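You operate a simulated robot arm through the tools that you are given. There is no shell and no other tool. Be economical: measure what you need, move in short steps, check, and stop when the job is done.

Carry out the task below with a simulated two-armed robot. There is one attempt and no reset: what you move stays moved.

TASK
Wrap the coil whose lot is on the job card.
Fine: stand it on the rollers, set the guides to its size, shut the ring, lower the arm, shut the guard, press start and watch to the end.

Only the result counts: the job must be done as asked and must still hold three seconds after the hand-in. Knocking over, shifting, dropping, spilling or breaking anything else fails it.

THE ROBOT
Two 7-joint arms with two-finger parallel grippers on one trunk, on a base that drives. Base frame: it is fixed to the floor where the robot stands at the start and does not move with it; the origin is under the middle of the robot, x ahead of it, y to its left, z up; the surface under the hand at the start is at about z = 0.784. Units: m, degrees, N and s.
The left shoulder is at the start at [0.02, 0.138, 1.4], the right one opposite. With the tool pointing down near the work surface each hand reaches from about 0.1 to 0.32 m from the robot's upright axis, wherever it stands, measured 20 degrees to its own side. Places, roughly: bench wrapper [0.7, 0.2, 1]; clear guard [0.8, 0.1, 1.1]; drive rollers [0.5, 0.2, 0.9]; green start key of the bench wrapper [0.7, -0.1, 0.9]; guide knob [0.5, -0.1, 0.9]; hold-down arm [0.5, 0.4, 1.2]; layers dial [1, -0.1, 0.9]; main switch [1.1, -0.1, 0.9]; overlap dial [1, -0.1, 0.9]; red stop key [0.8, -0.1, 0.9]; ring lever [0.4, -0.1, 0.9]; white jog key [0.9, -0.1, 0.9]. Payload 1.57 kg a hand.
The TCP of each hand is the grasp point between the finger pads, 0.03 m short of the fingertips. In the tool frame z runs along the fingers and y along their closing line. The gripper opens to 0.08 m. The fingers are 0.017 m wide and 0.012 m thick; the gripper's body (0.04 by 0.082 m) begins 0.08 m behind the TCP.
Orientation is that of the tool frame in the base frame, as a unit quaternion [x, y, z, w]. With the fingers straight down and closing along the base's y, the tool's x points along the base's -x, its y along +y and its z along -z.

THE INTERFACE
- The arms move only by the tool drive_tool. It takes "left_increments", "right_increments" or both (then of equal length, played together; a hand with none holds still); each is a list of rows, each a list of 3 entries, a list of its own where there are three numbers: the shift along the base's x, y, z in m, then the turn, a rotation vector about the base's x, y, z in degrees, then the gripper command, from -1 (shut) to 1 (fully open), values between in proportion. In form: [[[x, y, z], [wx, wy, wz], hand], ...]. A call has 1 to 20 rows; each row shifts and turns the commanded pose from where the row before left it. A row lasts 0.2 s, in which the tool goes at most 0.05 m and 8.6 degrees; a call with a longer step from one row to the next is refused whole, and so is a gripper value outside its range. A pose out of reach is approached as far as the arm can. The call stops where the force on the tool passes 40 N (or 10 N more than at its start, if that is more) or the arm is blocked; 0.2 s more then pass. The fingers move at their own pace (about 0.045 m/s each) and stop on an object; they squeeze with about 22 N. The grip force told is the motor's: it shows also when the fingers shut on nothing. Time passes only in rows, and 0.2 s behind the last, so rows that do not move let the fingers close. It gives the time, the measured TCP pose, the force on the tool (base axes), the opening and the grip force at its end, in the units of the frame above (readings bear some noise), with the torque about the TCP (base axes, N m) and any sound that the robot's microphone picked up.
- Cameras (640 x 400 px; columns grow to the right, rows downward): "scene" is now at [0.182, -0.0171, 1.2755]; the picture's right is [-0.19, -0.98, -0.00], its down [-0.64, 0.13, -0.76] and it looks along [0.74, -0.15, -0.65] (base axes); focal length 214 px, centre (320, 200). "left" rides on the left gripper at [0.072, 0.007, -0.122] in its tool frame; the picture's right is [-0.09, 1.00, 0.00], its down [-0.84, -0.08, -0.54] and it looks along [-0.54, -0.05, 0.84] (tool axes); focal length 238 px, centre (320, 200). "right" rides on the right gripper at [0.072, -0.007, -0.122] in its tool frame; the picture's right is [0.09, 1.00, 0.00], its down [-0.84, 0.08, -0.54] and it looks along [-0.54, 0.05, 0.84] (tool axes); focal length 238 px, centre (320, 200). There is no depth. A picture from a camera that has moved, and an enlarged one, comes with that camera's place and axes in the base frame and with its lens.
- camera(camera): a new picture of that camera. No time passes.
- raise_lower(by): slides the trunk up (or, below 0, down) by that many m; the arms and the scene camera ride with it, the base frame stays. It gives what a move gives, with no picture.
- steer(legs): drives the robot by 1 to 6 legs, each [ahead, left, turn to the left] in m, m and degrees, along the robot's own axes; the way and the turn of a leg run together, so that a leg with both is an arc; at most 1.5 m and 180 degrees a leg. The arms and the cameras ride along, it lands a little off, and it stops where it bumps. It gives what a move gives.
- turn_head(pan, tilt): turns the head with the scene camera to pan (to the left, within 60 degrees either way) and tilt (down, from -29 to 69), counted from straight ahead of the robot. It gives what a move gives.
- close_up(camera, box): a new picture of the part [left, top, right, bottom] of that camera's present view, enlarged. No time passes.
- close_job(): hands the job in; it is judged then, once.

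Work in short steps. Places have to be worked out from the pictures, the camera data and where the tool is seen: move nearer, look again, correct. Check each grasp and each placing, and mend what went wrong. You have 120 turns and 88 pictures in all, those below and enlarged ones among them. Open the grippers and draw the arms clear of the work before you hand the job in, unless the task says otherwise; then end with one line.

The tools are called after "Call:" by a JSON object that holds its "op" and its "data". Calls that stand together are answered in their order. drive_tool: Moves the arms, as the interface text tells. Its arguments: {"type":"object","properties":{"left_increments":{"type":"array","items":{"type":"array"}},"right_increments":{"type":"array","items":{"type":"array"}}},"required":[]} The other tools are called the same way: raise_lower (by) slides the trunk up or down; steer (legs) drives the base; turn_head (pan, tilt) turns the head that bears the scene camera; camera (camera) takes a picture; close_up (camera, box) takes an enlarged picture of a part of a camera's view; close_job () hands the job in.

At the start:

```text
time_s: 0.0
left_eef_pos: [0.3186, 0.2383, 1.2339]
left_tcp_rot: [-0.009, 0.951, -0.003, -0.309]
left_ft_force: [14.5, 19.7, -42.9]
left_torque: [-1.63, -1.24, -1.04]
left_gripper_width: 0.0802
left_grip_force: 0.1
right_eef_pos: [0.2694, -0.0676, 1.2559]
right_tcp_rot: [0.003, 0.901, 0.002, -0.434]
right_ft_force: [-0.5, -0.8, -0.3]
right_torque: [0.02, 0.01, -0.01]
right_gripper_width: 0.0798
right_grip_force: 0.1
trunk travel left (down, up): [-0.775, 0.465]
robot x, y, heading: [-0.0026, 0.0012, 0.1]
head pan, tilt: [-11.2, 40.7]
```

scene: 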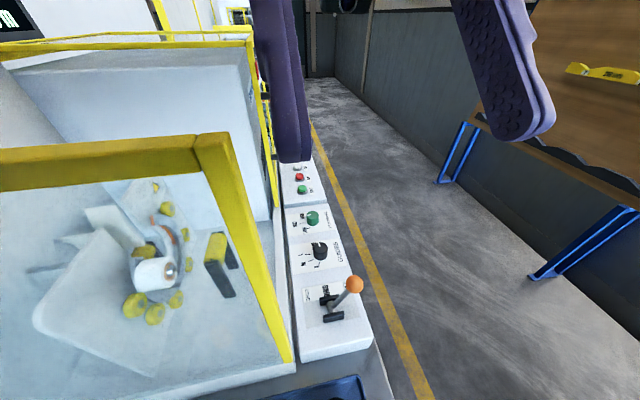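
right: 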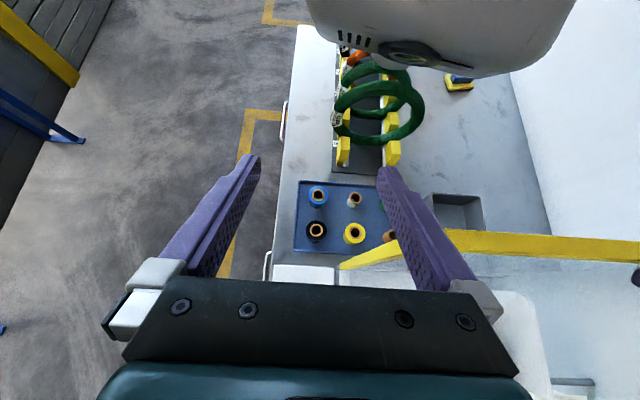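
left: 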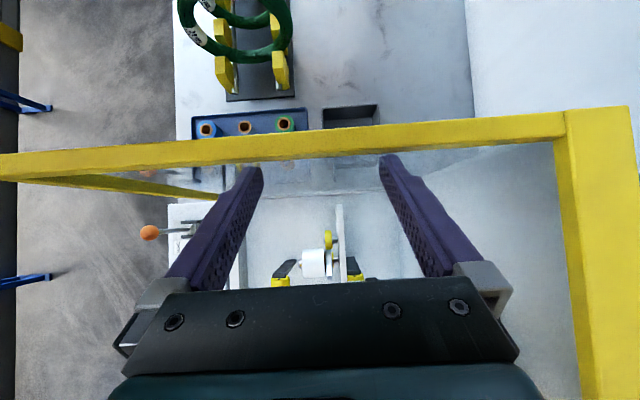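

I start by looking around: first the scene camera left and ahead.

Call:
{"op": "turn_head", "data": {"pan": 30, "tilt": 30}}

Call:
{"op": "camera", "data": {"camera": "scene"}}

```text
time_s: 1.1
left_eef_pos: [0.3183, 0.239, 1.2324]
left_tcp_rot: [-0.007, 0.951, -0.003, -0.309]
left_ft_force: [1.8, 0.3, 0.3]
left_torque: [0.06, -0.03, -0.08]
left_gripper_width: 0.08
left_grip_force: 0.0
right_eef_pos: [0.2697, -0.0665, 1.2552]
right_tcp_rot: [0.002, 0.901, 0.001, -0.435]
right_ft_force: [0.0, -0.1, 0.4]
right_torque: [-0.02, 0.02, -0.04]
right_gripper_width: 0.0801
right_grip_force: 0.1
trunk travel left (down, up): [-0.775, 0.465]
robot x, y, heading: [-0.0024, 0.0014, -0.1]
head pan, tilt: [30.0, 30.0]
```

```text
84 pictures are left
camera scene: at [0.178, 0.0444, 1.2921], right [0.5, -0.87, 0.0], down [-0.43, -0.25, -0.87], along [0.75, 0.43, -0.5], focal length 214 px, centre (320, 200)
```

scene: 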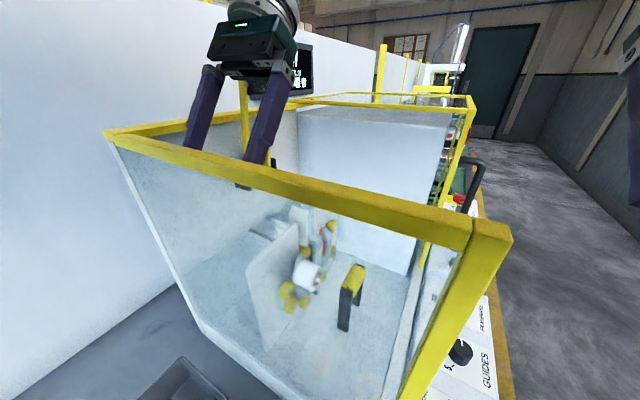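

The left hand hangs over the guard box. I look for the job card and coils: head down and to the sides.

Call:
{"op": "turn_head", "data": {"pan": 0, "tilt": 69}}

Call:
{"op": "camera", "data": {"camera": "scene"}}

Call:
{"op": "turn_head", "data": {"pan": -60, "tilt": 20}}

Call:
{"op": "camera", "data": {"camera": "scene"}}

Call:
{"op": "turn_head", "data": {"pan": 50, "tilt": 5}}

Call:
{"op": "camera", "data": {"camera": "scene"}}

```text
time_s: 2.1
left_eef_pos: [0.3181, 0.2392, 1.2324]
left_tcp_rot: [-0.008, 0.951, -0.003, -0.308]
left_ft_force: [0.3, 0.2, -0.2]
left_torque: [-0.02, 0.02, 0.0]
left_gripper_width: 0.0799
left_grip_force: 0.0
right_eef_pos: [0.2695, -0.067, 1.2574]
right_tcp_rot: [0.003, 0.9, 0.002, -0.435]
right_ft_force: [-0.4, -0.7, -1.2]
right_torque: [-0.01, 0.0, 0.01]
right_gripper_width: 0.08
right_grip_force: 0.1
trunk travel left (down, up): [-0.775, 0.465]
robot x, y, heading: [-0.0029, 0.0003, -0.1]
head pan, tilt: [0.0, 68.8]
```

```text
83 pictures are left
camera scene: at [0.1555, -0.0007, 1.2406], right [0.0, -1.0, 0.0], down [-0.93, 0.0, -0.36], along [0.36, 0.0, -0.93], focal length 214 px, centre (320, 200)
```

scene: 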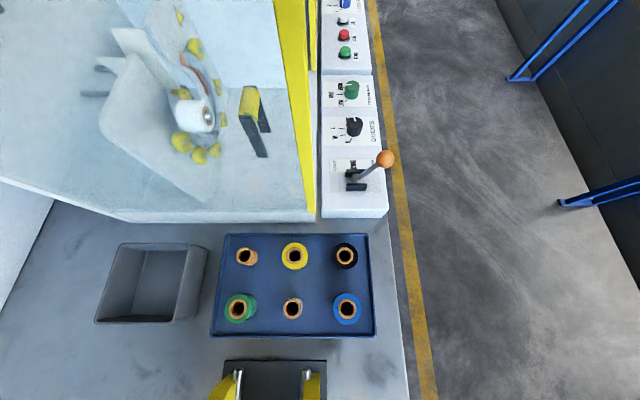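

```text
time_s: 3.4
left_eef_pos: [0.3186, 0.2406, 1.2315]
left_tcp_rot: [-0.007, 0.951, -0.002, -0.309]
left_ft_force: [-0.5, 0.5, -0.5]
left_torque: [0.0, -0.01, -0.02]
left_gripper_width: 0.0799
left_grip_force: 0.0
right_eef_pos: [0.2691, -0.0661, 1.2555]
right_tcp_rot: [0.002, 0.9, 0.001, -0.435]
right_ft_force: [0.3, 0.0, -0.3]
right_torque: [-0.04, -0.01, -0.02]
right_gripper_width: 0.08
right_grip_force: 0.1
trunk travel left (down, up): [-0.775, 0.465]
robot x, y, heading: [0.001, -0.0019, 0.3]
head pan, tilt: [-60.0, 20.0]
```

```text
82 pictures are left
camera scene: at [0.1461, -0.0814, 1.308], right [-0.87, -0.5, 0.0], down [-0.17, 0.3, -0.94], along [0.47, -0.81, -0.34], focal length 214 px, centre (320, 200)
```

scene: 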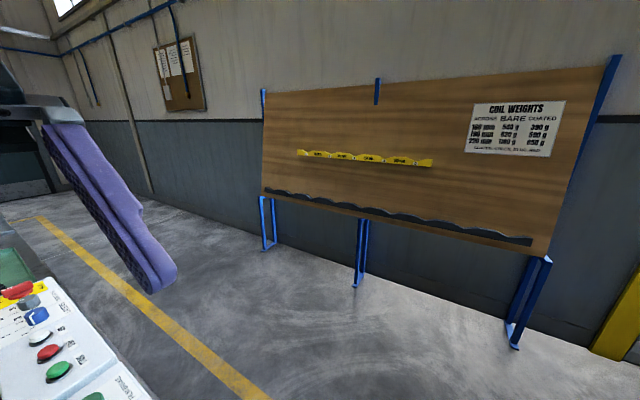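

```text
time_s: 5.3
left_eef_pos: [0.3187, 0.2404, 1.2322]
left_tcp_rot: [-0.006, 0.951, -0.001, -0.309]
left_ft_force: [-0.1, 0.3, 1.0]
left_torque: [0.0, -0.03, -0.02]
left_gripper_width: 0.08
left_grip_force: 0.1
right_eef_pos: [0.2698, -0.0671, 1.256]
right_tcp_rot: [0.003, 0.9, 0.002, -0.435]
right_ft_force: [-0.5, 0.2, 0.0]
right_torque: [0.02, 0.01, -0.01]
right_gripper_width: 0.0798
right_grip_force: 0.0
trunk travel left (down, up): [-0.775, 0.465]
robot x, y, heading: [0.0007, -0.0017, -0.1]
head pan, tilt: [50.0, 5.0]
```

```text
81 pictures are left
camera scene: at [0.1585, 0.0696, 1.3324], right [0.77, -0.64, 0.0], down [-0.06, -0.07, -1.0], along [0.64, 0.76, -0.09], focal length 214 px, centre (320, 200)
```

scene: 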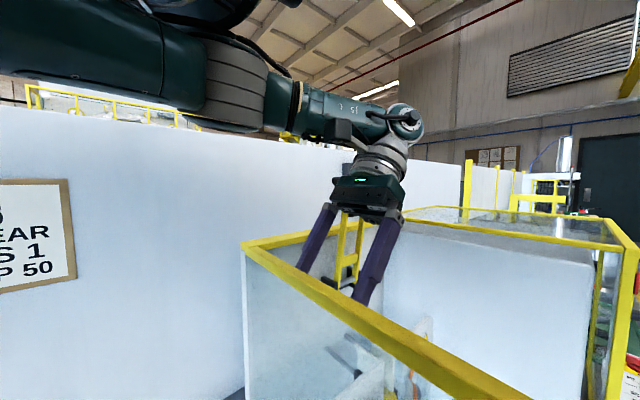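

A job card is on the left wall. I pan further to read it.

Call:
{"op": "turn_head", "data": {"pan": 60, "tilt": 10}}

Call:
{"op": "camera", "data": {"camera": "scene"}}

```text
time_s: 6.0
left_eef_pos: [0.3189, 0.2402, 1.2323]
left_tcp_rot: [-0.007, 0.951, -0.002, -0.309]
left_ft_force: [-0.4, -0.4, -0.3]
left_torque: [0.01, -0.02, -0.01]
left_gripper_width: 0.0798
left_grip_force: 0.1
right_eef_pos: [0.2698, -0.0673, 1.2572]
right_tcp_rot: [0.003, 0.9, 0.002, -0.435]
right_ft_force: [0.7, -0.2, 0.3]
right_torque: [0.0, 0.02, -0.01]
right_gripper_width: 0.0797
right_grip_force: 0.1
trunk travel left (down, up): [-0.775, 0.465]
robot x, y, heading: [0.0019, -0.0002, -0.1]
head pan, tilt: [60.0, 10.0]
```

```text
80 pictures are left
camera scene: at [0.146, 0.0797, 1.3244], right [0.87, -0.5, 0.0], down [-0.09, -0.15, -0.98], along [0.49, 0.85, -0.17], focal length 214 px, centre (320, 200)
```

scene: 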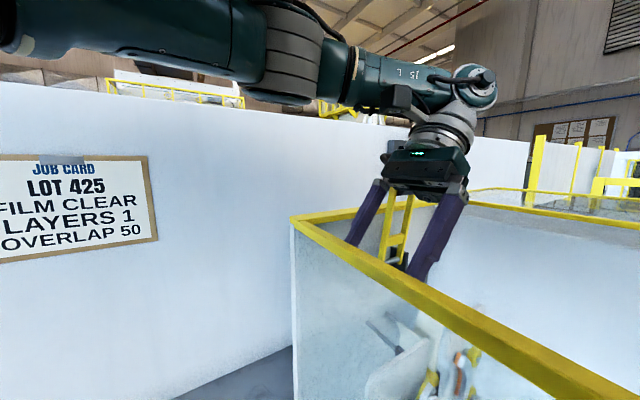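

Lot 425, clear film, 1 layer, overlap 50. Now I enlarge the rack's coils in the wrist views to read tags.

Call:
{"op": "close_up", "data": {"camera": "right", "box": [290, 20, 450, 180]}}

Call:
{"op": "close_up", "data": {"camera": "left", "box": [170, 0, 330, 100]}}

```text
2.50 times, centred on (370, 100) of right
camera zoom: at [0.3193, -0.0738, 1.3873], right [-0.05, 1.0, 0.07], down [0.95, 0.07, -0.32], along [-0.32, 0.05, -0.94], focal length 596 px, centre (195, 450)
```

zoom: 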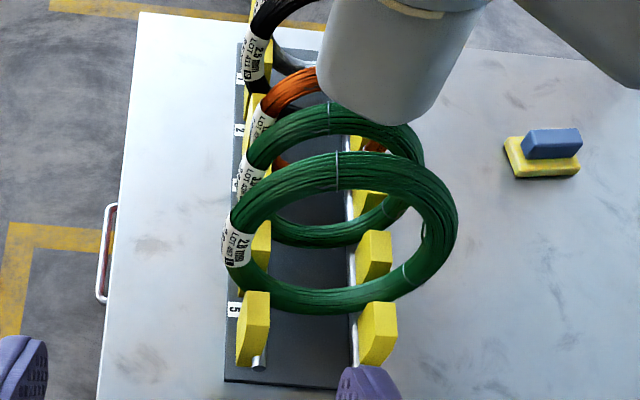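

```text
4.00 times, centred on (250, 50) of left
camera zoom: at [0.3312, 0.2451, 1.3728], right [0.06, 1.0, -0.05], down [1.0, -0.06, -0.05], along [-0.06, -0.05, -1.0], focal length 953 px, centre (600, 800)
```

zoom: 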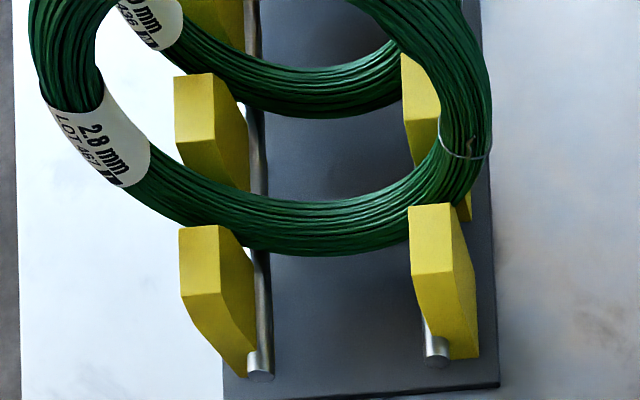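

The rack is behind the robot's axis, slots 1–5 from x≈-0.41 to -0.05. I raise the trunk to clear everything (left hand is by the guard), then check.

Call:
{"op": "raise_lower", "data": {"by": 0.2}}

Call:
{"op": "camera", "data": {"camera": "left"}}

Call:
{"op": "camera", "data": {"camera": "right"}}

```text
time_s: 8.2
left_eef_pos: [0.3186, 0.238, 1.4318]
left_tcp_rot: [-0.007, 0.951, -0.002, -0.309]
left_ft_force: [0.3, 0.3, 0.0]
left_torque: [0.04, -0.01, -0.01]
left_gripper_width: 0.0801
left_grip_force: 0.1
right_eef_pos: [0.2699, -0.0667, 1.4553]
right_tcp_rot: [0.003, 0.9, 0.003, -0.436]
right_ft_force: [1.2, -0.4, -0.5]
right_torque: [0.0, 0.02, -0.01]
right_gripper_width: 0.0798
right_grip_force: 0.1
trunk travel left (down, up): [-0.975, 0.265]
robot x, y, heading: [-0.0001, -0.0015, -0.0]
head pan, tilt: [60.0, 10.0]
```

```text
77 pictures are left
camera left: at [0.3312, 0.2451, 1.5727], right [0.06, 1.0, -0.05], down [1.0, -0.06, -0.05], along [-0.06, -0.05, -1.0], focal length 238 px, centre (320, 200)
```

left: 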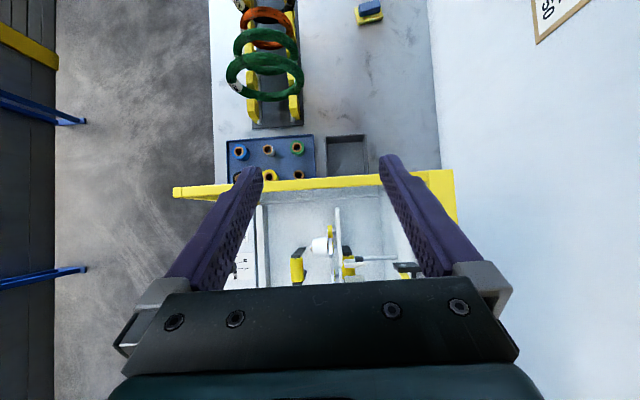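

```text
76 pictures are left
camera right: at [0.3193, -0.0738, 1.5873], right [-0.05, 1.0, 0.07], down [0.94, 0.07, -0.32], along [-0.32, 0.05, -0.94], focal length 238 px, centre (320, 200)
```

right: 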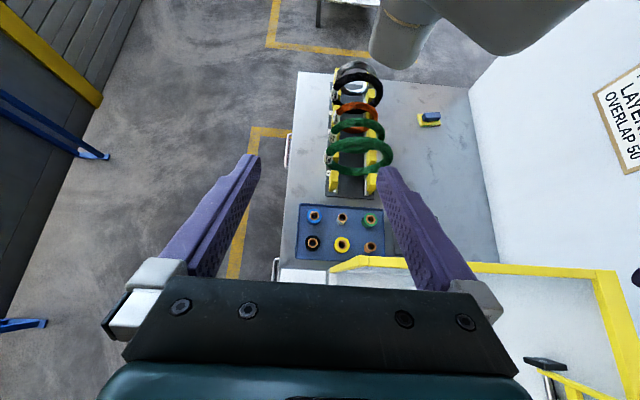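

Everything is clear above. I drive back 0.45 m so that the rack lies ahead of me, then look.

Call:
{"op": "steer", "data": {"legs": [[-0.45, 0, 0]]}}

Call:
{"op": "turn_head", "data": {"pan": 5, "tilt": 40}}

Call:
{"op": "camera", "data": {"camera": "scene"}}

```text
time_s: 10.9
left_eef_pos: [-0.133, 0.2398, 1.433]
left_tcp_rot: [-0.009, 0.951, -0.003, -0.309]
left_ft_force: [-0.3, 0.5, 0.4]
left_torque: [0.0, 0.03, 0.0]
left_gripper_width: 0.08
left_grip_force: 0.1
right_eef_pos: [-0.1824, -0.0668, 1.4553]
right_tcp_rot: [0.002, 0.901, 0.001, -0.435]
right_ft_force: [0.6, -0.3, -0.3]
right_torque: [0.02, 0.0, 0.0]
right_gripper_width: 0.08
right_grip_force: 0.1
trunk travel left (down, up): [-0.975, 0.265]
robot x, y, heading: [-0.4489, -0.0001, 0.3]
head pan, tilt: [60.0, 10.0]
```

```text
time_s: 12.2
left_eef_pos: [-0.1347, 0.2387, 1.433]
left_tcp_rot: [-0.009, 0.951, -0.002, -0.309]
left_ft_force: [0.5, 0.3, 0.5]
left_torque: [0.01, 0.0, 0.01]
left_gripper_width: 0.0802
left_grip_force: 0.1
right_eef_pos: [-0.1821, -0.0674, 1.4548]
right_tcp_rot: [0.002, 0.9, 0.002, -0.435]
right_ft_force: [-0.6, 1.0, -0.1]
right_torque: [-0.02, 0.03, 0.03]
right_gripper_width: 0.08
right_grip_force: 0.1
trunk travel left (down, up): [-0.975, 0.265]
robot x, y, heading: [-0.4504, 0.001, 0.3]
head pan, tilt: [5.0, 40.0]
```

```text
75 pictures are left
camera scene: at [-0.2678, 0.0066, 1.4767], right [0.09, -1.0, 0.0], down [-0.64, -0.06, -0.77], along [0.76, 0.07, -0.64], focal length 214 px, centre (320, 200)
```

scene: 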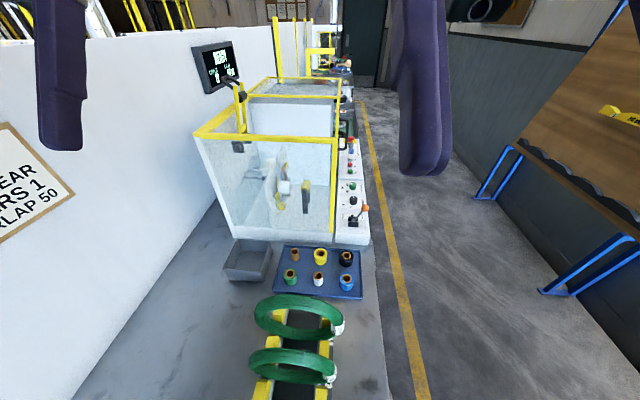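

A good overview. I enlarge the machine, and look at the tags with the right wrist.

Call:
{"op": "close_up", "data": {"camera": "scene", "box": [180, 30, 380, 155]}}

Call:
{"op": "close_up", "data": {"camera": "scene", "box": [180, 130, 380, 255]}}

Call:
{"op": "camera", "data": {"camera": "right"}}

Call:
{"op": "turn_head", "data": {"pan": -5, "tilt": 69}}

Call:
{"op": "camera", "data": {"camera": "scene"}}

```text
3.20 times, centred on (280, 92) of scene
camera zoom: at [-0.2678, 0.0066, 1.4767], right [0.09, -1.0, 0.0], down [-0.64, -0.06, -0.77], along [0.76, 0.07, -0.64], focal length 686 px, centre (448, 544)
```

zoom: 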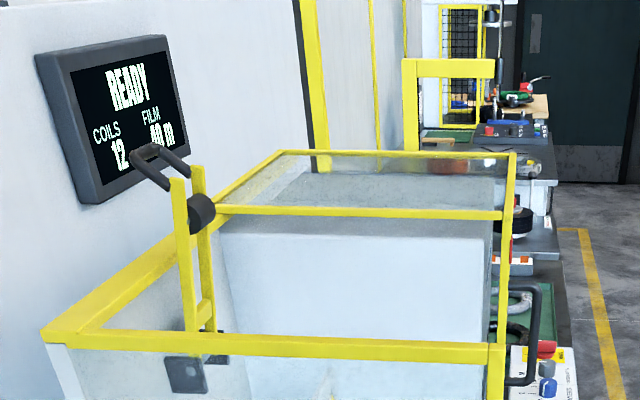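

```text
3.20 times, centred on (280, 192) of scene
camera zoom: at [-0.2678, 0.0066, 1.4767], right [0.09, -1.0, 0.0], down [-0.64, -0.06, -0.77], along [0.76, 0.07, -0.64], focal length 686 px, centre (448, 224)
```

zoom: 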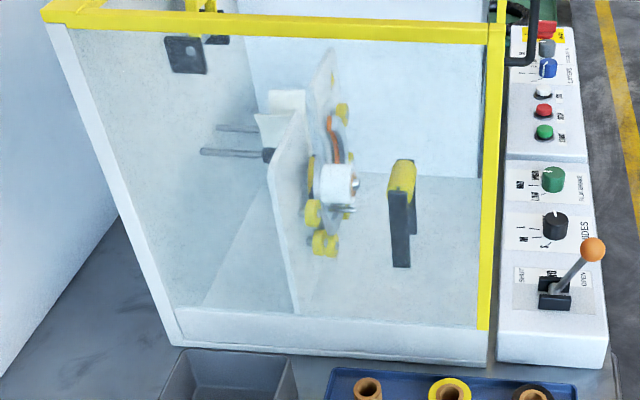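

```text
72 pictures are left
camera right: at [-0.1325, -0.0736, 1.5871], right [-0.05, 1.0, 0.07], down [0.94, 0.07, -0.32], along [-0.32, 0.05, -0.94], focal length 238 px, centre (320, 200)
```

right: 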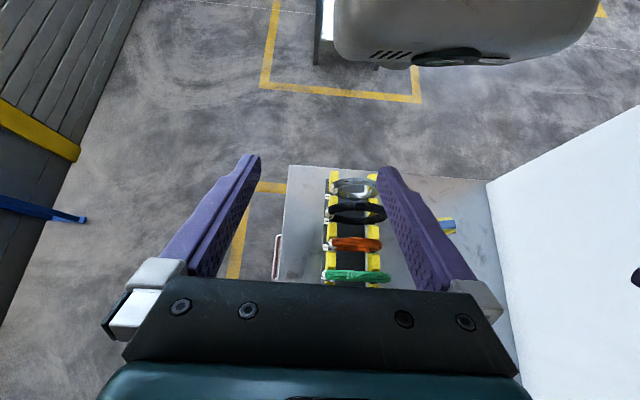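

```text
time_s: 13.1
left_eef_pos: [-0.1352, 0.2384, 1.4314]
left_tcp_rot: [-0.008, 0.951, -0.002, -0.31]
left_ft_force: [-0.4, -0.2, 1.2]
left_torque: [0.01, -0.02, -0.02]
left_gripper_width: 0.0797
left_grip_force: 0.1
right_eef_pos: [-0.1818, -0.0663, 1.4536]
right_tcp_rot: [0.002, 0.901, 0.002, -0.435]
right_ft_force: [0.2, -0.3, -0.5]
right_torque: [-0.05, 0.02, -0.02]
right_gripper_width: 0.0798
right_grip_force: 0.1
trunk travel left (down, up): [-0.975, 0.265]
robot x, y, heading: [-0.4535, -0.0014, 0.0]
head pan, tilt: [-5.0, 68.8]
```

```text
71 pictures are left
camera scene: at [-0.2967, -0.0058, 1.4406], right [-0.09, -1.0, 0.0], down [-0.93, 0.08, -0.36], along [0.36, -0.03, -0.93], focal length 214 px, centre (320, 200)
```

scene: 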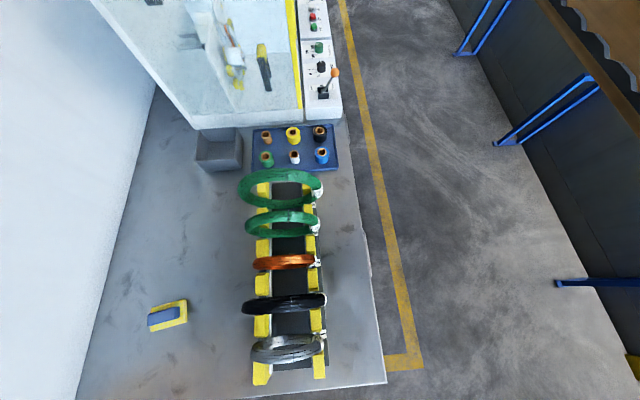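

Five coils on the rack. I enlarge the tags.

Call:
{"op": "close_up", "data": {"camera": "scene", "box": [235, 160, 345, 250]}}

Call:
{"op": "close_up", "data": {"camera": "scene", "box": [235, 240, 345, 370]}}

```text
4.44 times, centred on (290, 205) of scene
camera zoom: at [-0.2967, -0.0058, 1.4406], right [-0.09, -1.0, 0.0], down [-0.93, 0.08, -0.36], along [0.36, -0.03, -0.93], focal length 953 px, centre (453, 178)
```

zoom: 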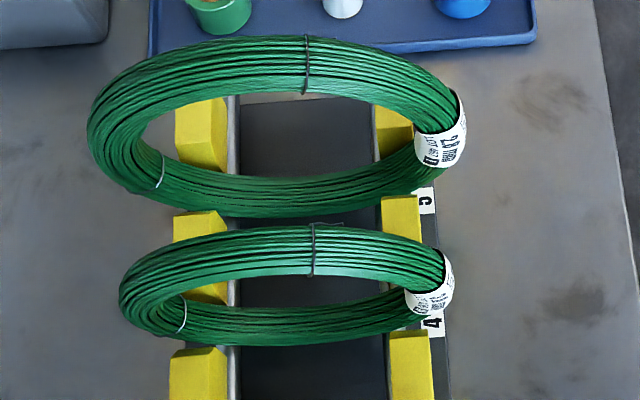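

```text
3.08 times, centred on (290, 305) of scene
camera zoom: at [-0.2967, -0.0058, 1.4406], right [-0.09, -1.0, 0.0], down [-0.93, 0.08, -0.36], along [0.36, -0.03, -0.93], focal length 660 px, centre (412, -123)
```

zoom: 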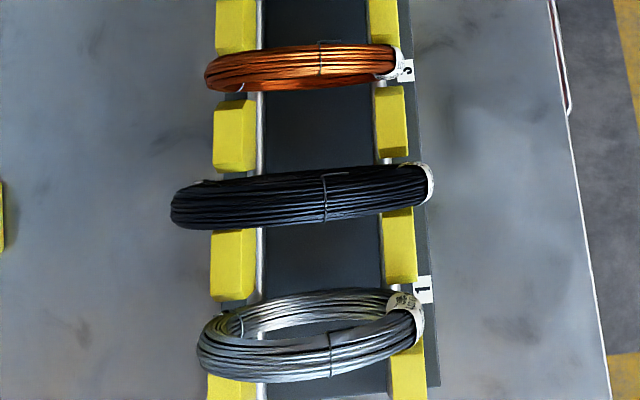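

Close-ups seem to be truly sharper; I zoom tightly on the tags from the right wrist.

Call:
{"op": "close_up", "data": {"camera": "right", "box": [316, 175, 356, 200]}}

Call:
{"op": "close_up", "data": {"camera": "right", "box": [316, 198, 356, 223]}}

Call:
{"op": "close_up", "data": {"camera": "right", "box": [316, 230, 356, 255]}}

```text
16.00 times, centred on (336, 188) of right
camera zoom: at [-0.1325, -0.0736, 1.5872], right [-0.05, 1.0, 0.07], down [0.94, 0.07, -0.32], along [-0.32, 0.05, -0.94], focal length 3814 px, centre (64, 400)
```

zoom: 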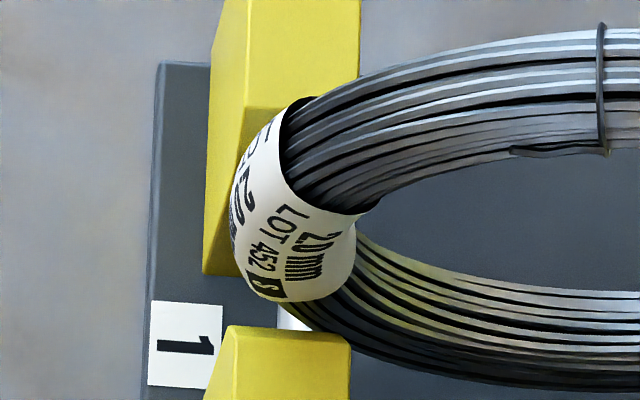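

```text
16.00 times, centred on (336, 210) of right
camera zoom: at [-0.1325, -0.0736, 1.5872], right [-0.05, 1.0, 0.07], down [0.94, 0.07, -0.32], along [-0.32, 0.05, -0.94], focal length 3814 px, centre (64, 32)
```

zoom: 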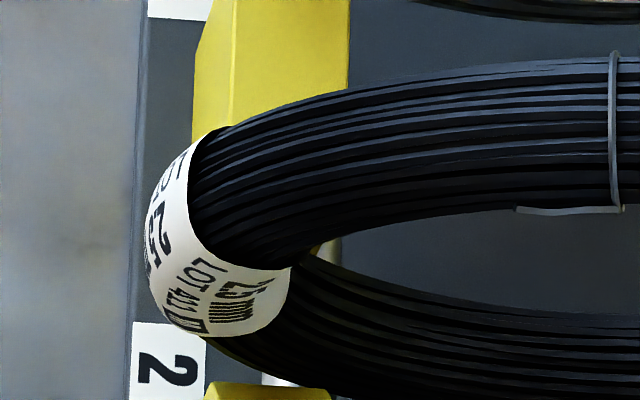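

```text
16.00 times, centred on (336, 242) of right
camera zoom: at [-0.1325, -0.0736, 1.5872], right [-0.05, 1.0, 0.07], down [0.94, 0.07, -0.32], along [-0.32, 0.05, -0.94], focal length 3814 px, centre (64, -480)
```

zoom: 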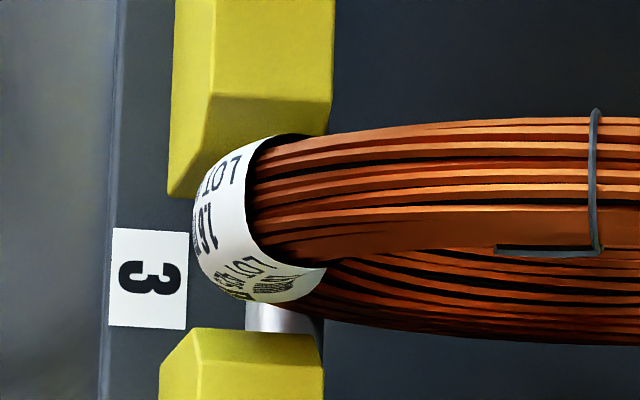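

Silver is 452, black 411. Now the green tags from the scene camera.

Call:
{"op": "close_up", "data": {"camera": "scene", "box": [300, 215, 324, 230]}}

Call:
{"op": "close_up", "data": {"camera": "scene", "box": [302, 180, 326, 195]}}

Call:
{"op": "close_up", "data": {"camera": "right", "box": [326, 236, 342, 252]}}

```text
16.00 times, centred on (312, 222) of scene
camera zoom: at [-0.2967, -0.0058, 1.4406], right [-0.09, -1.0, 0.0], down [-0.93, 0.08, -0.36], along [0.36, -0.03, -0.93], focal length 3432 px, centre (448, -160)
```

zoom: 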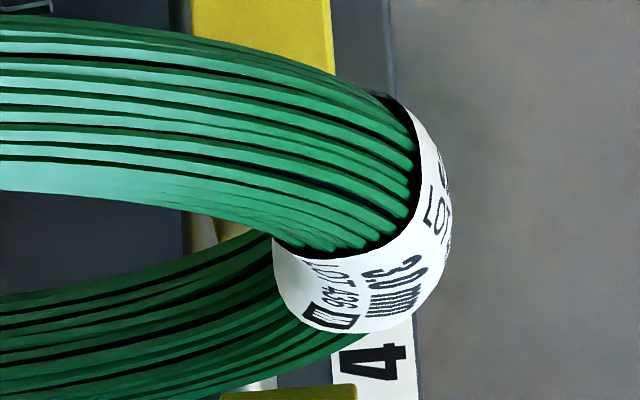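

```text
16.00 times, centred on (314, 188) of scene
camera zoom: at [-0.2967, -0.0058, 1.4406], right [-0.09, -1.0, 0.0], down [-0.93, 0.08, -0.36], along [0.36, -0.03, -0.93], focal length 3432 px, centre (416, 400)
```

zoom: 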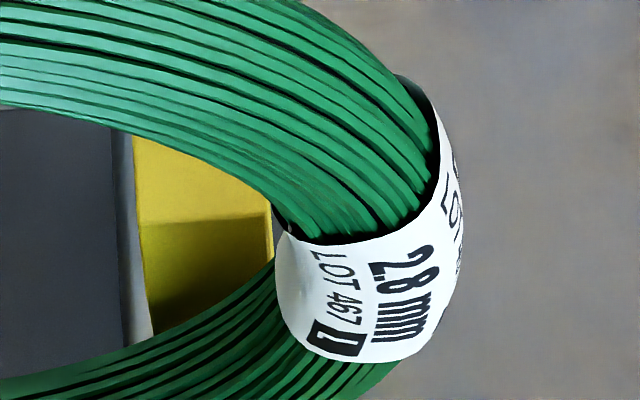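

```text
16.00 times, centred on (334, 244) of right
camera zoom: at [-0.1325, -0.0736, 1.5872], right [-0.05, 1.0, 0.07], down [0.94, 0.07, -0.32], along [-0.32, 0.05, -0.94], focal length 3814 px, centre (96, -504)
```

zoom: 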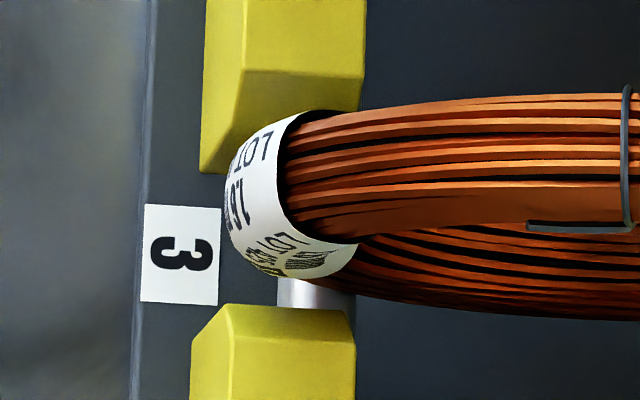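

By elimination copper (slot 3) is 425; I'll verify when nearer. Now I look at the panel with the head.

Call:
{"op": "turn_head", "data": {"pan": -5, "tilt": 35}}

Call:
{"op": "close_up", "data": {"camera": "scene", "box": [290, 80, 370, 240]}}

```text
time_s: 14.1
left_eef_pos: [-0.1334, 0.2391, 1.4314]
left_tcp_rot: [-0.008, 0.951, -0.002, -0.31]
left_ft_force: [-0.4, 0.4, -0.8]
left_torque: [-0.03, 0.0, -0.01]
left_gripper_width: 0.0802
left_grip_force: 0.0
right_eef_pos: [-0.1814, -0.0668, 1.4544]
right_tcp_rot: [0.002, 0.9, 0.002, -0.435]
right_ft_force: [0.4, 0.5, -0.1]
right_torque: [0.0, 0.04, -0.01]
right_gripper_width: 0.0801
right_grip_force: 0.0
trunk travel left (down, up): [-0.975, 0.265]
robot x, y, heading: [-0.4524, 0.0009, 0.1]
head pan, tilt: [-5.0, 35.0]
```

```text
2.50 times, centred on (330, 160) of scene
camera zoom: at [-0.2647, -0.0085, 1.4841], right [-0.09, -1.0, 0.0], down [-0.57, 0.05, -0.82], along [0.82, -0.07, -0.57], focal length 536 px, centre (295, 300)
```

zoom: 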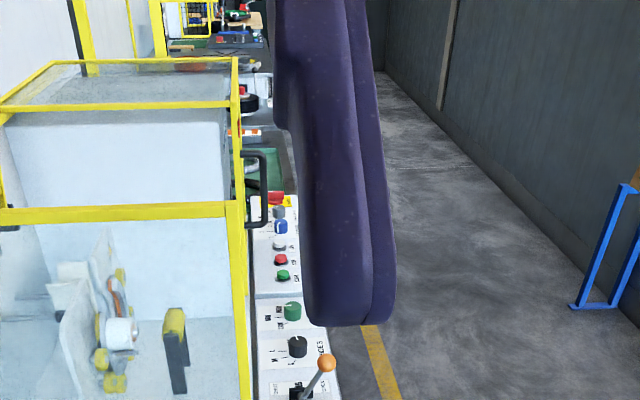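

I enlarge the panel in two pieces.

Call:
{"op": "close_up", "data": {"camera": "scene", "box": [303, 155, 335, 178]}}

Call:
{"op": "close_up", "data": {"camera": "scene", "box": [302, 175, 342, 205]}}

Call:
{"op": "close_up", "data": {"camera": "scene", "box": [302, 200, 350, 245]}}

Call:
{"op": "close_up", "data": {"camera": "scene", "box": [200, 165, 300, 250]}}

```text
16.00 times, centred on (319, 166) of scene
camera zoom: at [-0.2647, -0.0085, 1.4841], right [-0.09, -1.0, 0.0], down [-0.57, 0.05, -0.82], along [0.82, -0.07, -0.57], focal length 3432 px, centre (336, 736)
```

zoom: 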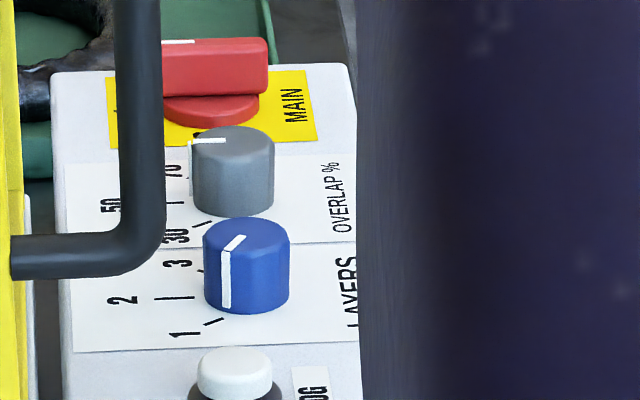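

```text
13.33 times, centred on (322, 190) of scene
camera zoom: at [-0.2647, -0.0085, 1.4841], right [-0.09, -1.0, 0.0], down [-0.57, 0.05, -0.82], along [0.82, -0.07, -0.57], focal length 2860 px, centre (293, 333)
```

zoom: 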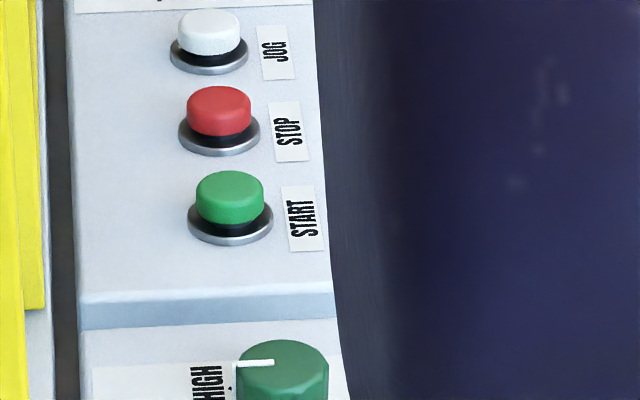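

```text
8.89 times, centred on (326, 222) of scene
camera zoom: at [-0.2647, -0.0085, 1.4841], right [-0.09, -1.0, 0.0], down [-0.57, 0.05, -0.82], along [0.82, -0.07, -0.57], focal length 1906 px, centre (267, 0)
```

zoom: 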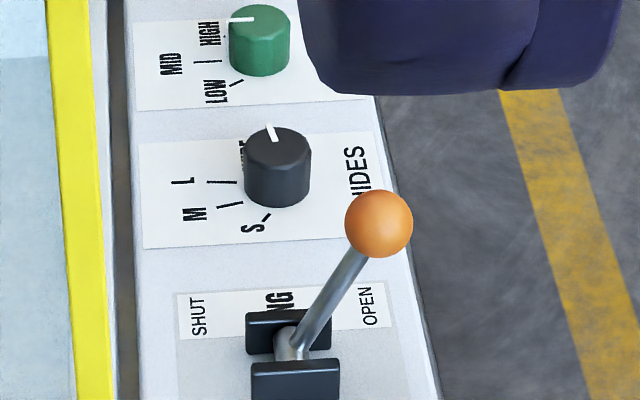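

```text
4.71 times, centred on (250, 208) of scene
camera zoom: at [-0.2647, -0.0085, 1.4841], right [-0.09, -1.0, 0.0], down [-0.57, 0.05, -0.82], along [0.82, -0.07, -0.57], focal length 1009 px, centre (649, 165)
```

zoom: 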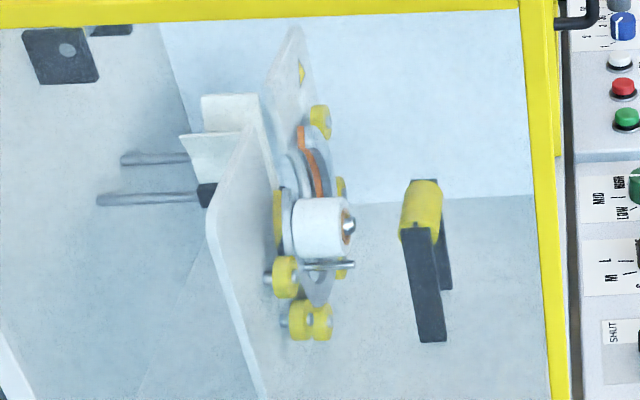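

Layers point at 1, overlap at 50 already. I check the film spools in the tray and the ring more closely.

Call:
{"op": "close_up", "data": {"camera": "scene", "box": [240, 235, 350, 305]}}

Call:
{"op": "close_up", "data": {"camera": "scene", "box": [240, 178, 300, 240]}}

```text
5.71 times, centred on (295, 270) of scene
camera zoom: at [-0.2647, -0.0085, 1.4841], right [-0.09, -1.0, 0.0], down [-0.57, 0.05, -0.82], along [0.82, -0.07, -0.57], focal length 1226 px, centre (463, -200)
```

zoom: 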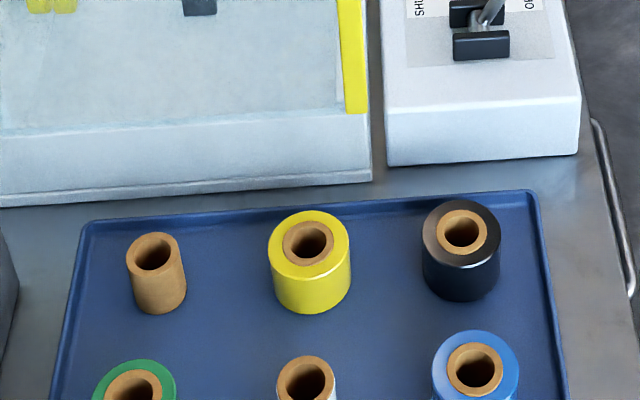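

```text
6.45 times, centred on (270, 209) of scene
camera zoom: at [-0.2647, -0.0085, 1.4841], right [-0.09, -1.0, 0.0], down [-0.57, 0.05, -0.82], along [0.82, -0.07, -0.57], focal length 1384 px, centre (643, 142)
```

zoom: 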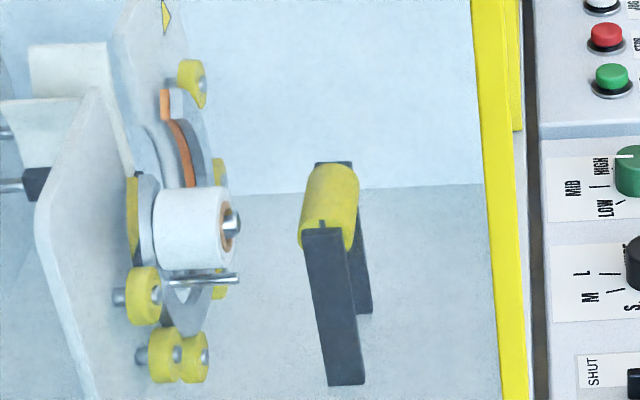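

The film ring's axis lies along y and rollers' axes along x, so the coil stands as it does on the rack. I turn the left hand tool-down with the fingers closing along x, moving the right hand aside.

Call:
{"op": "drive_tool", "data": {"left_increments": [[[0, 0, 0], [0, -7.2, 0], 1], [[0, 0, 0], [0, -7.2, 0], 1], [[0, 0, 0], [0, -7.2, 0], 1], [[0, 0, 0], [0, -7.2, 0], 1], [[0, 0, 0], [0, -7.2, 0], 1], [[-0.01, -0.01, 0], [0, 0, -8.2], 1], [[-0.01, -0.01, 0], [0, 0, -8.2], 1], [[-0.01, -0.01, 0], [0, 0, -8.2], 1], [[-0.01, -0.01, 0], [0, 0, -8.2], 1], [[-0.01, -0.01, 0], [0, 0, -8.2], 1], [[-0.01, -0.01, 0], [0, 0, -8.2], 1], [[-0.01, -0.01, 0], [0, 0, -8.2], 1], [[-0.01, -0.01, 0], [0, 0, -8.2], 1], [[0, -0.01, 0], [0, 0, -8.2], 1], [[0, -0.01, 0], [0, 0, -8.2], 1], [[0, -0.01, 0], [0, 0, -8], 1]], "right_increments": [[[0, -0.02, 0], [0, 0, 0], 1], [[0, -0.02, 0], [0, 0, 0], 1], [[0, -0.02, 0], [0, 0, 0], 1], [[0, -0.02, 0], [0, 0, 0], 1], [[0, -0.02, 0], [0, 0, 0], 1], [[0, -0.02, 0], [0, 0, 0], 1], [[0, -0.02, 0], [0, 0, 0], 1], [[0, -0.02, 0], [0, 0, 0], 1], [[0, -0.02, 0], [0, 0, 0], 1], [[0, -0.02, 0], [0, 0, 0], 1], [[0, 0, 0], [0, 0, 0], 1], [[0, 0, 0], [0, 0, 0], 1], [[0, 0, 0], [0, 0, 0], 1], [[0, 0, 0], [0, 0, 0], 1], [[0, 0, 0], [0, 0, 0], 1], [[0, 0, 0], [0, 0, 0], 1]]}}

Call:
{"op": "camera", "data": {"camera": "left"}}

```text
time_s: 15.7
left_eef_pos: [-0.1536, 0.2209, 1.4323]
left_tcp_rot: [0.132, 0.991, -0.004, 0.0]
left_ft_force: [0.1, 0.3, 0.6]
left_torque: [0.01, 0.01, 0.01]
left_gripper_width: 0.08
left_grip_force: 0.1
right_eef_pos: [-0.2078, -0.2035, 1.4191]
right_tcp_rot: [-0.002, 0.863, -0.003, -0.505]
right_ft_force: [0.7, -0.3, 0.2]
right_torque: [-0.01, -0.03, 0.0]
right_gripper_width: 0.0801
right_grip_force: 0.1
trunk travel left (down, up): [-0.975, 0.265]
robot x, y, heading: [-0.4492, -0.0003, 0.1]
head pan, tilt: [-5.0, 35.0]
stopped in row 8 (right hand): the arm was blocked; the commanded pose is now the measured one
```

```text
55 pictures are left
camera left: at [-0.2212, 0.2464, 1.5538], right [0.35, 0.94, -0.01], down [0.79, -0.29, 0.54], along [0.51, -0.2, -0.84], focal length 238 px, centre (320, 200)
```

left: 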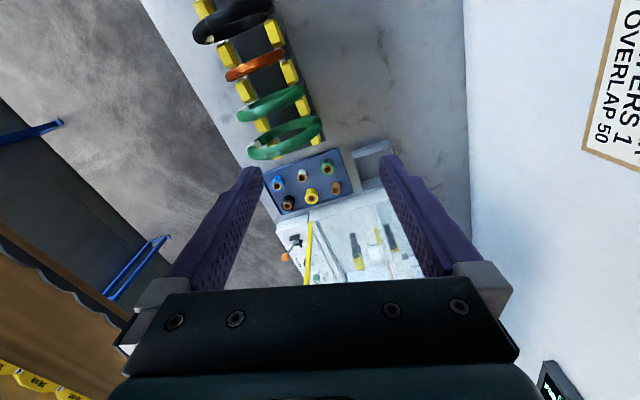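

The right arm blocked; I leave it there and continue turning the left hand.

Call:
{"op": "drive_tool", "data": {"left_increments": [[[-0.01, -0.015, 0], [0, 0, -8.2], 1], [[-0.01, -0.015, 0], [0, 0, -8.2], 1], [[-0.01, -0.015, 0], [0, 0, -8.2], 1], [[-0.01, -0.015, 0], [0, 0, -8.2], 1], [[-0.01, -0.015, 0], [0, 0, -8.2], 1], [[-0.01, -0.015, 0], [0, 0, -8.2], 1], [[-0.01, -0.015, 0], [0, 0, -8.2], 1], [[0, -0.015, 0], [0, 0, -8.2], 1], [[0, -0.015, 0], [0, 0, -8.2], 1]]}}

Call:
{"op": "camera", "data": {"camera": "left"}}

```text
time_s: 17.7
left_eef_pos: [-0.2241, 0.0865, 1.4319]
left_tcp_rot: [0.702, 0.712, -0.004, -0.004]
left_ft_force: [-0.5, -0.1, 0.9]
left_torque: [0.0, 0.02, 0.03]
left_gripper_width: 0.0801
left_grip_force: 0.1
right_eef_pos: [-0.2084, -0.203, 1.4193]
right_tcp_rot: [-0.004, 0.863, -0.004, -0.505]
right_ft_force: [-0.8, -0.4, 0.1]
right_torque: [0.0, -0.01, 0.01]
right_gripper_width: 0.0801
right_grip_force: 0.0
trunk travel left (down, up): [-0.975, 0.265]
robot x, y, heading: [-0.4509, 0.0017, 0.3]
head pan, tilt: [-5.0, 35.0]
```

```text
54 pictures are left
camera left: at [-0.2176, 0.1568, 1.5535], right [1.0, -0.08, -0.01], down [-0.06, -0.84, 0.54], along [-0.05, -0.54, -0.84], focal length 238 px, centre (320, 200)
```

left: 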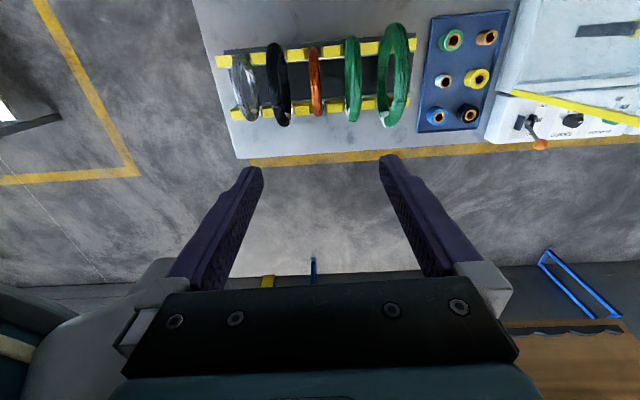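

The copper coil seems at x≈-0.235, y≈0.08, about 160 mm across. I lower the trunk to its starting height, bring the hand over it and look again.

Call:
{"op": "raise_lower", "data": {"by": -0.2}}

Call:
{"op": "drive_tool", "data": {"left_increments": [[[-0.005, 0, -0.03], [0, 0, 0], 1], [[-0.005, 0, -0.03], [0, 0, 0], 1], [[0, 0, -0.03], [0, 0, 0], 1], [[0, 0, -0.03], [0, 0, 0], 1]]}}

Call:
{"op": "camera", "data": {"camera": "left"}}

```text
time_s: 19.9
left_eef_pos: [-0.223, 0.0847, 1.2303]
left_tcp_rot: [0.7, 0.714, -0.005, -0.004]
left_ft_force: [-0.1, -0.2, -0.5]
left_torque: [0.0, -0.01, 0.0]
left_gripper_width: 0.08
left_grip_force: 0.2
right_eef_pos: [-0.2071, -0.2032, 1.2192]
right_tcp_rot: [-0.003, 0.863, -0.003, -0.505]
right_ft_force: [-0.3, -0.8, -0.2]
right_torque: [-0.02, 0.02, -0.03]
right_gripper_width: 0.0802
right_grip_force: 0.2
trunk travel left (down, up): [-0.775, 0.465]
robot x, y, heading: [-0.4536, -0.0028, -0.0]
head pan, tilt: [-5.0, 35.0]
```

```text
time_s: 20.9
left_eef_pos: [-0.2348, 0.0852, 1.1113]
left_tcp_rot: [0.7, 0.715, -0.004, -0.001]
left_ft_force: [-0.1, -0.5, -0.1]
left_torque: [0.0, 0.01, -0.02]
left_gripper_width: 0.0798
left_grip_force: 0.0
right_eef_pos: [-0.2083, -0.2034, 1.2187]
right_tcp_rot: [-0.003, 0.864, -0.003, -0.504]
right_ft_force: [0.5, 0.3, 0.8]
right_torque: [-0.02, 0.02, 0.01]
right_gripper_width: 0.08
right_grip_force: 0.0
trunk travel left (down, up): [-0.775, 0.465]
robot x, y, heading: [-0.4514, -0.0034, 0.0]
head pan, tilt: [-5.0, 35.0]
```

```text
53 pictures are left
camera left: at [-0.2298, 0.1567, 1.2338], right [1.0, -0.07, -0.01], down [-0.06, -0.84, 0.55], along [-0.04, -0.54, -0.84], focal length 238 px, centre (320, 200)
```

left: 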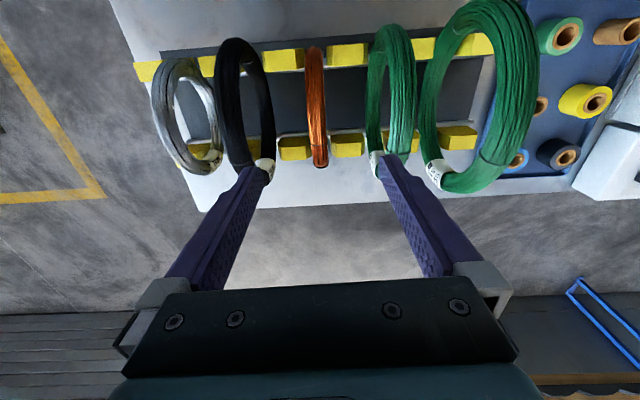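

Copper coil: centre about (-0.239, 0.076, 0.86), radius 0.08. I check its tag, then descend.

Call:
{"op": "close_up", "data": {"camera": "left", "box": [305, 145, 337, 170]}}

Call:
{"op": "drive_tool", "data": {"left_increments": [[[-0.004, -0.009, -0.025], [0, 0, 0], 1], [[0, 0, -0.03], [0, 0, 0], 1], [[0, 0, -0.03], [0, 0, 0], 1], [[0, 0, -0.03], [0, 0, 0], 1]]}}

Call:
{"op": "camera", "data": {"camera": "left"}}

```text
16.00 times, centred on (321, 158) of left
camera zoom: at [-0.2298, 0.1567, 1.2338], right [1.0, -0.07, -0.01], down [-0.06, -0.84, 0.55], along [-0.04, -0.54, -0.84], focal length 3814 px, centre (304, 880)
```

zoom: 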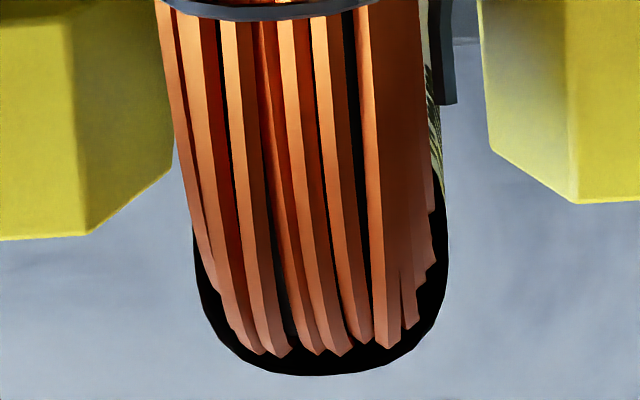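

```text
time_s: 21.9
left_eef_pos: [-0.2396, 0.0756, 0.9963]
left_tcp_rot: [0.701, 0.713, -0.004, -0.002]
left_ft_force: [0.7, -0.4, 0.5]
left_torque: [0.03, 0.0, 0.03]
left_gripper_width: 0.0804
left_grip_force: 0.0
right_eef_pos: [-0.2083, -0.204, 1.2186]
right_tcp_rot: [-0.003, 0.863, -0.003, -0.505]
right_ft_force: [-0.7, 0.6, 0.2]
right_torque: [-0.04, 0.01, -0.02]
right_gripper_width: 0.0799
right_grip_force: 0.1
trunk travel left (down, up): [-0.775, 0.465]
robot x, y, heading: [-0.4525, -0.0038, 0.0]
head pan, tilt: [-5.0, 35.0]
```

```text
51 pictures are left
camera left: at [-0.2329, 0.1472, 1.1174], right [1.0, -0.07, -0.01], down [-0.06, -0.84, 0.54], along [-0.05, -0.54, -0.84], focal length 238 px, centre (320, 200)
```

left: 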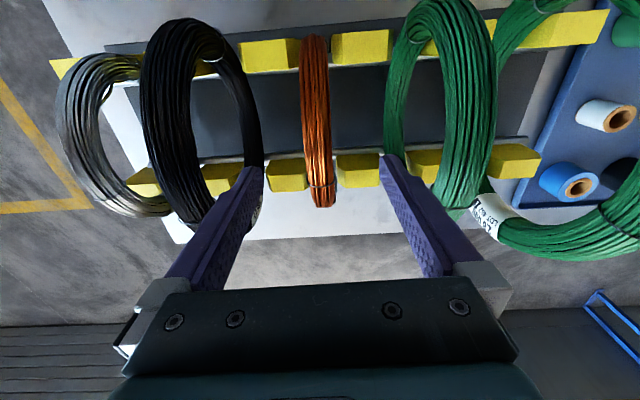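

I narrow the fingers slightly to stay clear of neighbours, and descend to z≈0.935 over the coil's top.

Call:
{"op": "drive_tool", "data": {"left_increments": [[[-0.003, -0.001, 0], [0, 0, 0], 0.35], [[0, 0, 0], [0, 0, 0], 0.35], [[0, 0, -0.02], [0, 0, 0], 0.35], [[0, 0, -0.02], [0, 0, 0], 0.35], [[0, 0, -0.02], [0, 0, 0], 0.35], [[0, 0, 0], [0, 0, 0], 0.35]]}}

Call:
{"op": "camera", "data": {"camera": "left"}}

```text
time_s: 23.3
left_eef_pos: [-0.2416, 0.0742, 0.9371]
left_tcp_rot: [0.701, 0.713, -0.004, -0.004]
left_ft_force: [-0.2, 0.5, 0.3]
left_torque: [0.01, -0.02, 0.0]
left_gripper_width: 0.0541
left_grip_force: 0.1
right_eef_pos: [-0.2075, -0.2035, 1.2192]
right_tcp_rot: [-0.003, 0.864, -0.003, -0.503]
right_ft_force: [-0.1, -0.5, -0.4]
right_torque: [-0.02, 0.0, -0.01]
right_gripper_width: 0.0799
right_grip_force: 0.0
trunk travel left (down, up): [-0.775, 0.465]
robot x, y, heading: [-0.4515, 0.0018, -0.1]
head pan, tilt: [-5.0, 35.0]
```

```text
50 pictures are left
camera left: at [-0.2356, 0.1438, 1.0592], right [1.0, -0.07, -0.01], down [-0.06, -0.84, 0.54], along [-0.05, -0.54, -0.84], focal length 238 px, centre (320, 200)
```

left: 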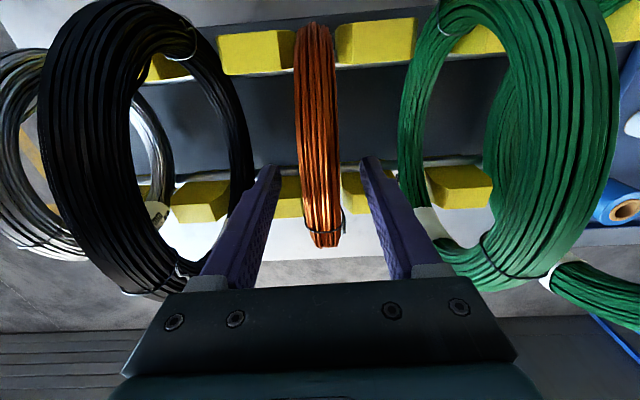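

The coil's top lies between the fingers. I close the grip.

Call:
{"op": "drive_tool", "data": {"left_increments": [[[0, 0, 0], [0, 0, 0], -1], [[0, 0, 0], [0, 0, 0], -1], [[0, 0, 0], [0, 0, 0], -1], [[0, 0, 0], [0, 0, 0], -1]]}}

```text
time_s: 24.3
left_eef_pos: [-0.2407, 0.073, 0.9365]
left_tcp_rot: [0.7, 0.714, -0.003, -0.003]
left_ft_force: [1.2, -0.7, 0.0]
left_torque: [0.0, -0.11, -0.11]
left_gripper_width: 0.0219
left_grip_force: 21.8
right_eef_pos: [-0.2078, -0.2022, 1.2197]
right_tcp_rot: [-0.003, 0.863, -0.003, -0.505]
right_ft_force: [0.3, 0.3, -0.2]
right_torque: [-0.01, 0.05, 0.01]
right_gripper_width: 0.08
right_grip_force: 0.1
trunk travel left (down, up): [-0.775, 0.465]
robot x, y, heading: [-0.4523, 0.0023, 0.2]
head pan, tilt: [-5.0, 35.0]
```

Gripped at 22 mm. I lift it straight up slowly.

Call:
{"op": "drive_tool", "data": {"left_increments": [[[0, 0, 0.01], [0, 0, 0], -1], [[0, 0, 0.01], [0, 0, 0], -1], [[0, 0, 0.02], [0, 0, 0], -1], [[0, 0, 0.02], [0, 0, 0], -1], [[0, 0, 0.03], [0, 0, 0], -1], [[0, 0, 0.03], [0, 0, 0], -1], [[0, 0, 0.03], [0, 0, 0], -1], [[0, 0, 0.03], [0, 0, 0], -1], [[0, 0, 0.03], [0, 0, 0], -1], [[0, 0, 0.03], [0, 0, 0], -1]]}}

Call:
{"op": "camera", "data": {"camera": "left"}}

```text
time_s: 26.6
left_eef_pos: [-0.2321, 0.0885, 1.1693]
left_tcp_rot: [0.683, 0.73, 0.011, -0.012]
left_ft_force: [39.4, 21.4, -102.9]
left_torque: [-0.21, 1.43, 0.28]
left_gripper_width: 0.022
left_grip_force: 21.7
right_eef_pos: [-0.2098, -0.2033, 1.2189]
right_tcp_rot: [-0.003, 0.863, -0.003, -0.504]
right_ft_force: [0.4, -0.1, -0.1]
right_torque: [-0.03, -0.02, -0.01]
right_gripper_width: 0.0798
right_grip_force: 0.0
trunk travel left (down, up): [-0.775, 0.465]
robot x, y, heading: [-0.4512, 0.0002, 0.0]
head pan, tilt: [-5.0, 35.0]
stopped in row 10 (left hand): the force on the tool passed its limit at 45 N (the readings are from after the stop); the commanded pose is now the measured one
```

```text
49 pictures are left
camera left: at [-0.2302, 0.1556, 1.294], right [1.0, -0.02, 0.0], down [-0.02, -0.86, 0.51], along [-0.01, -0.51, -0.86], focal length 238 px, centre (320, 200)
```

left: 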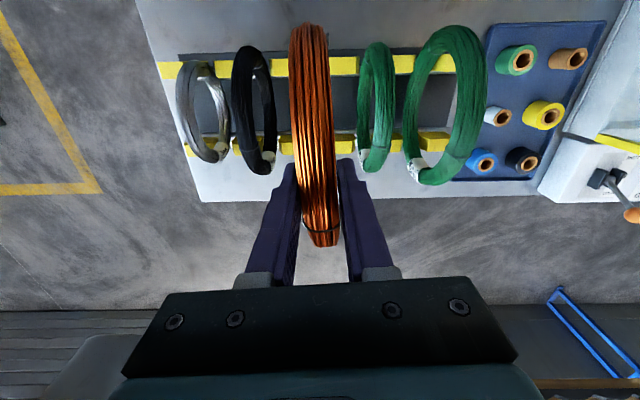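

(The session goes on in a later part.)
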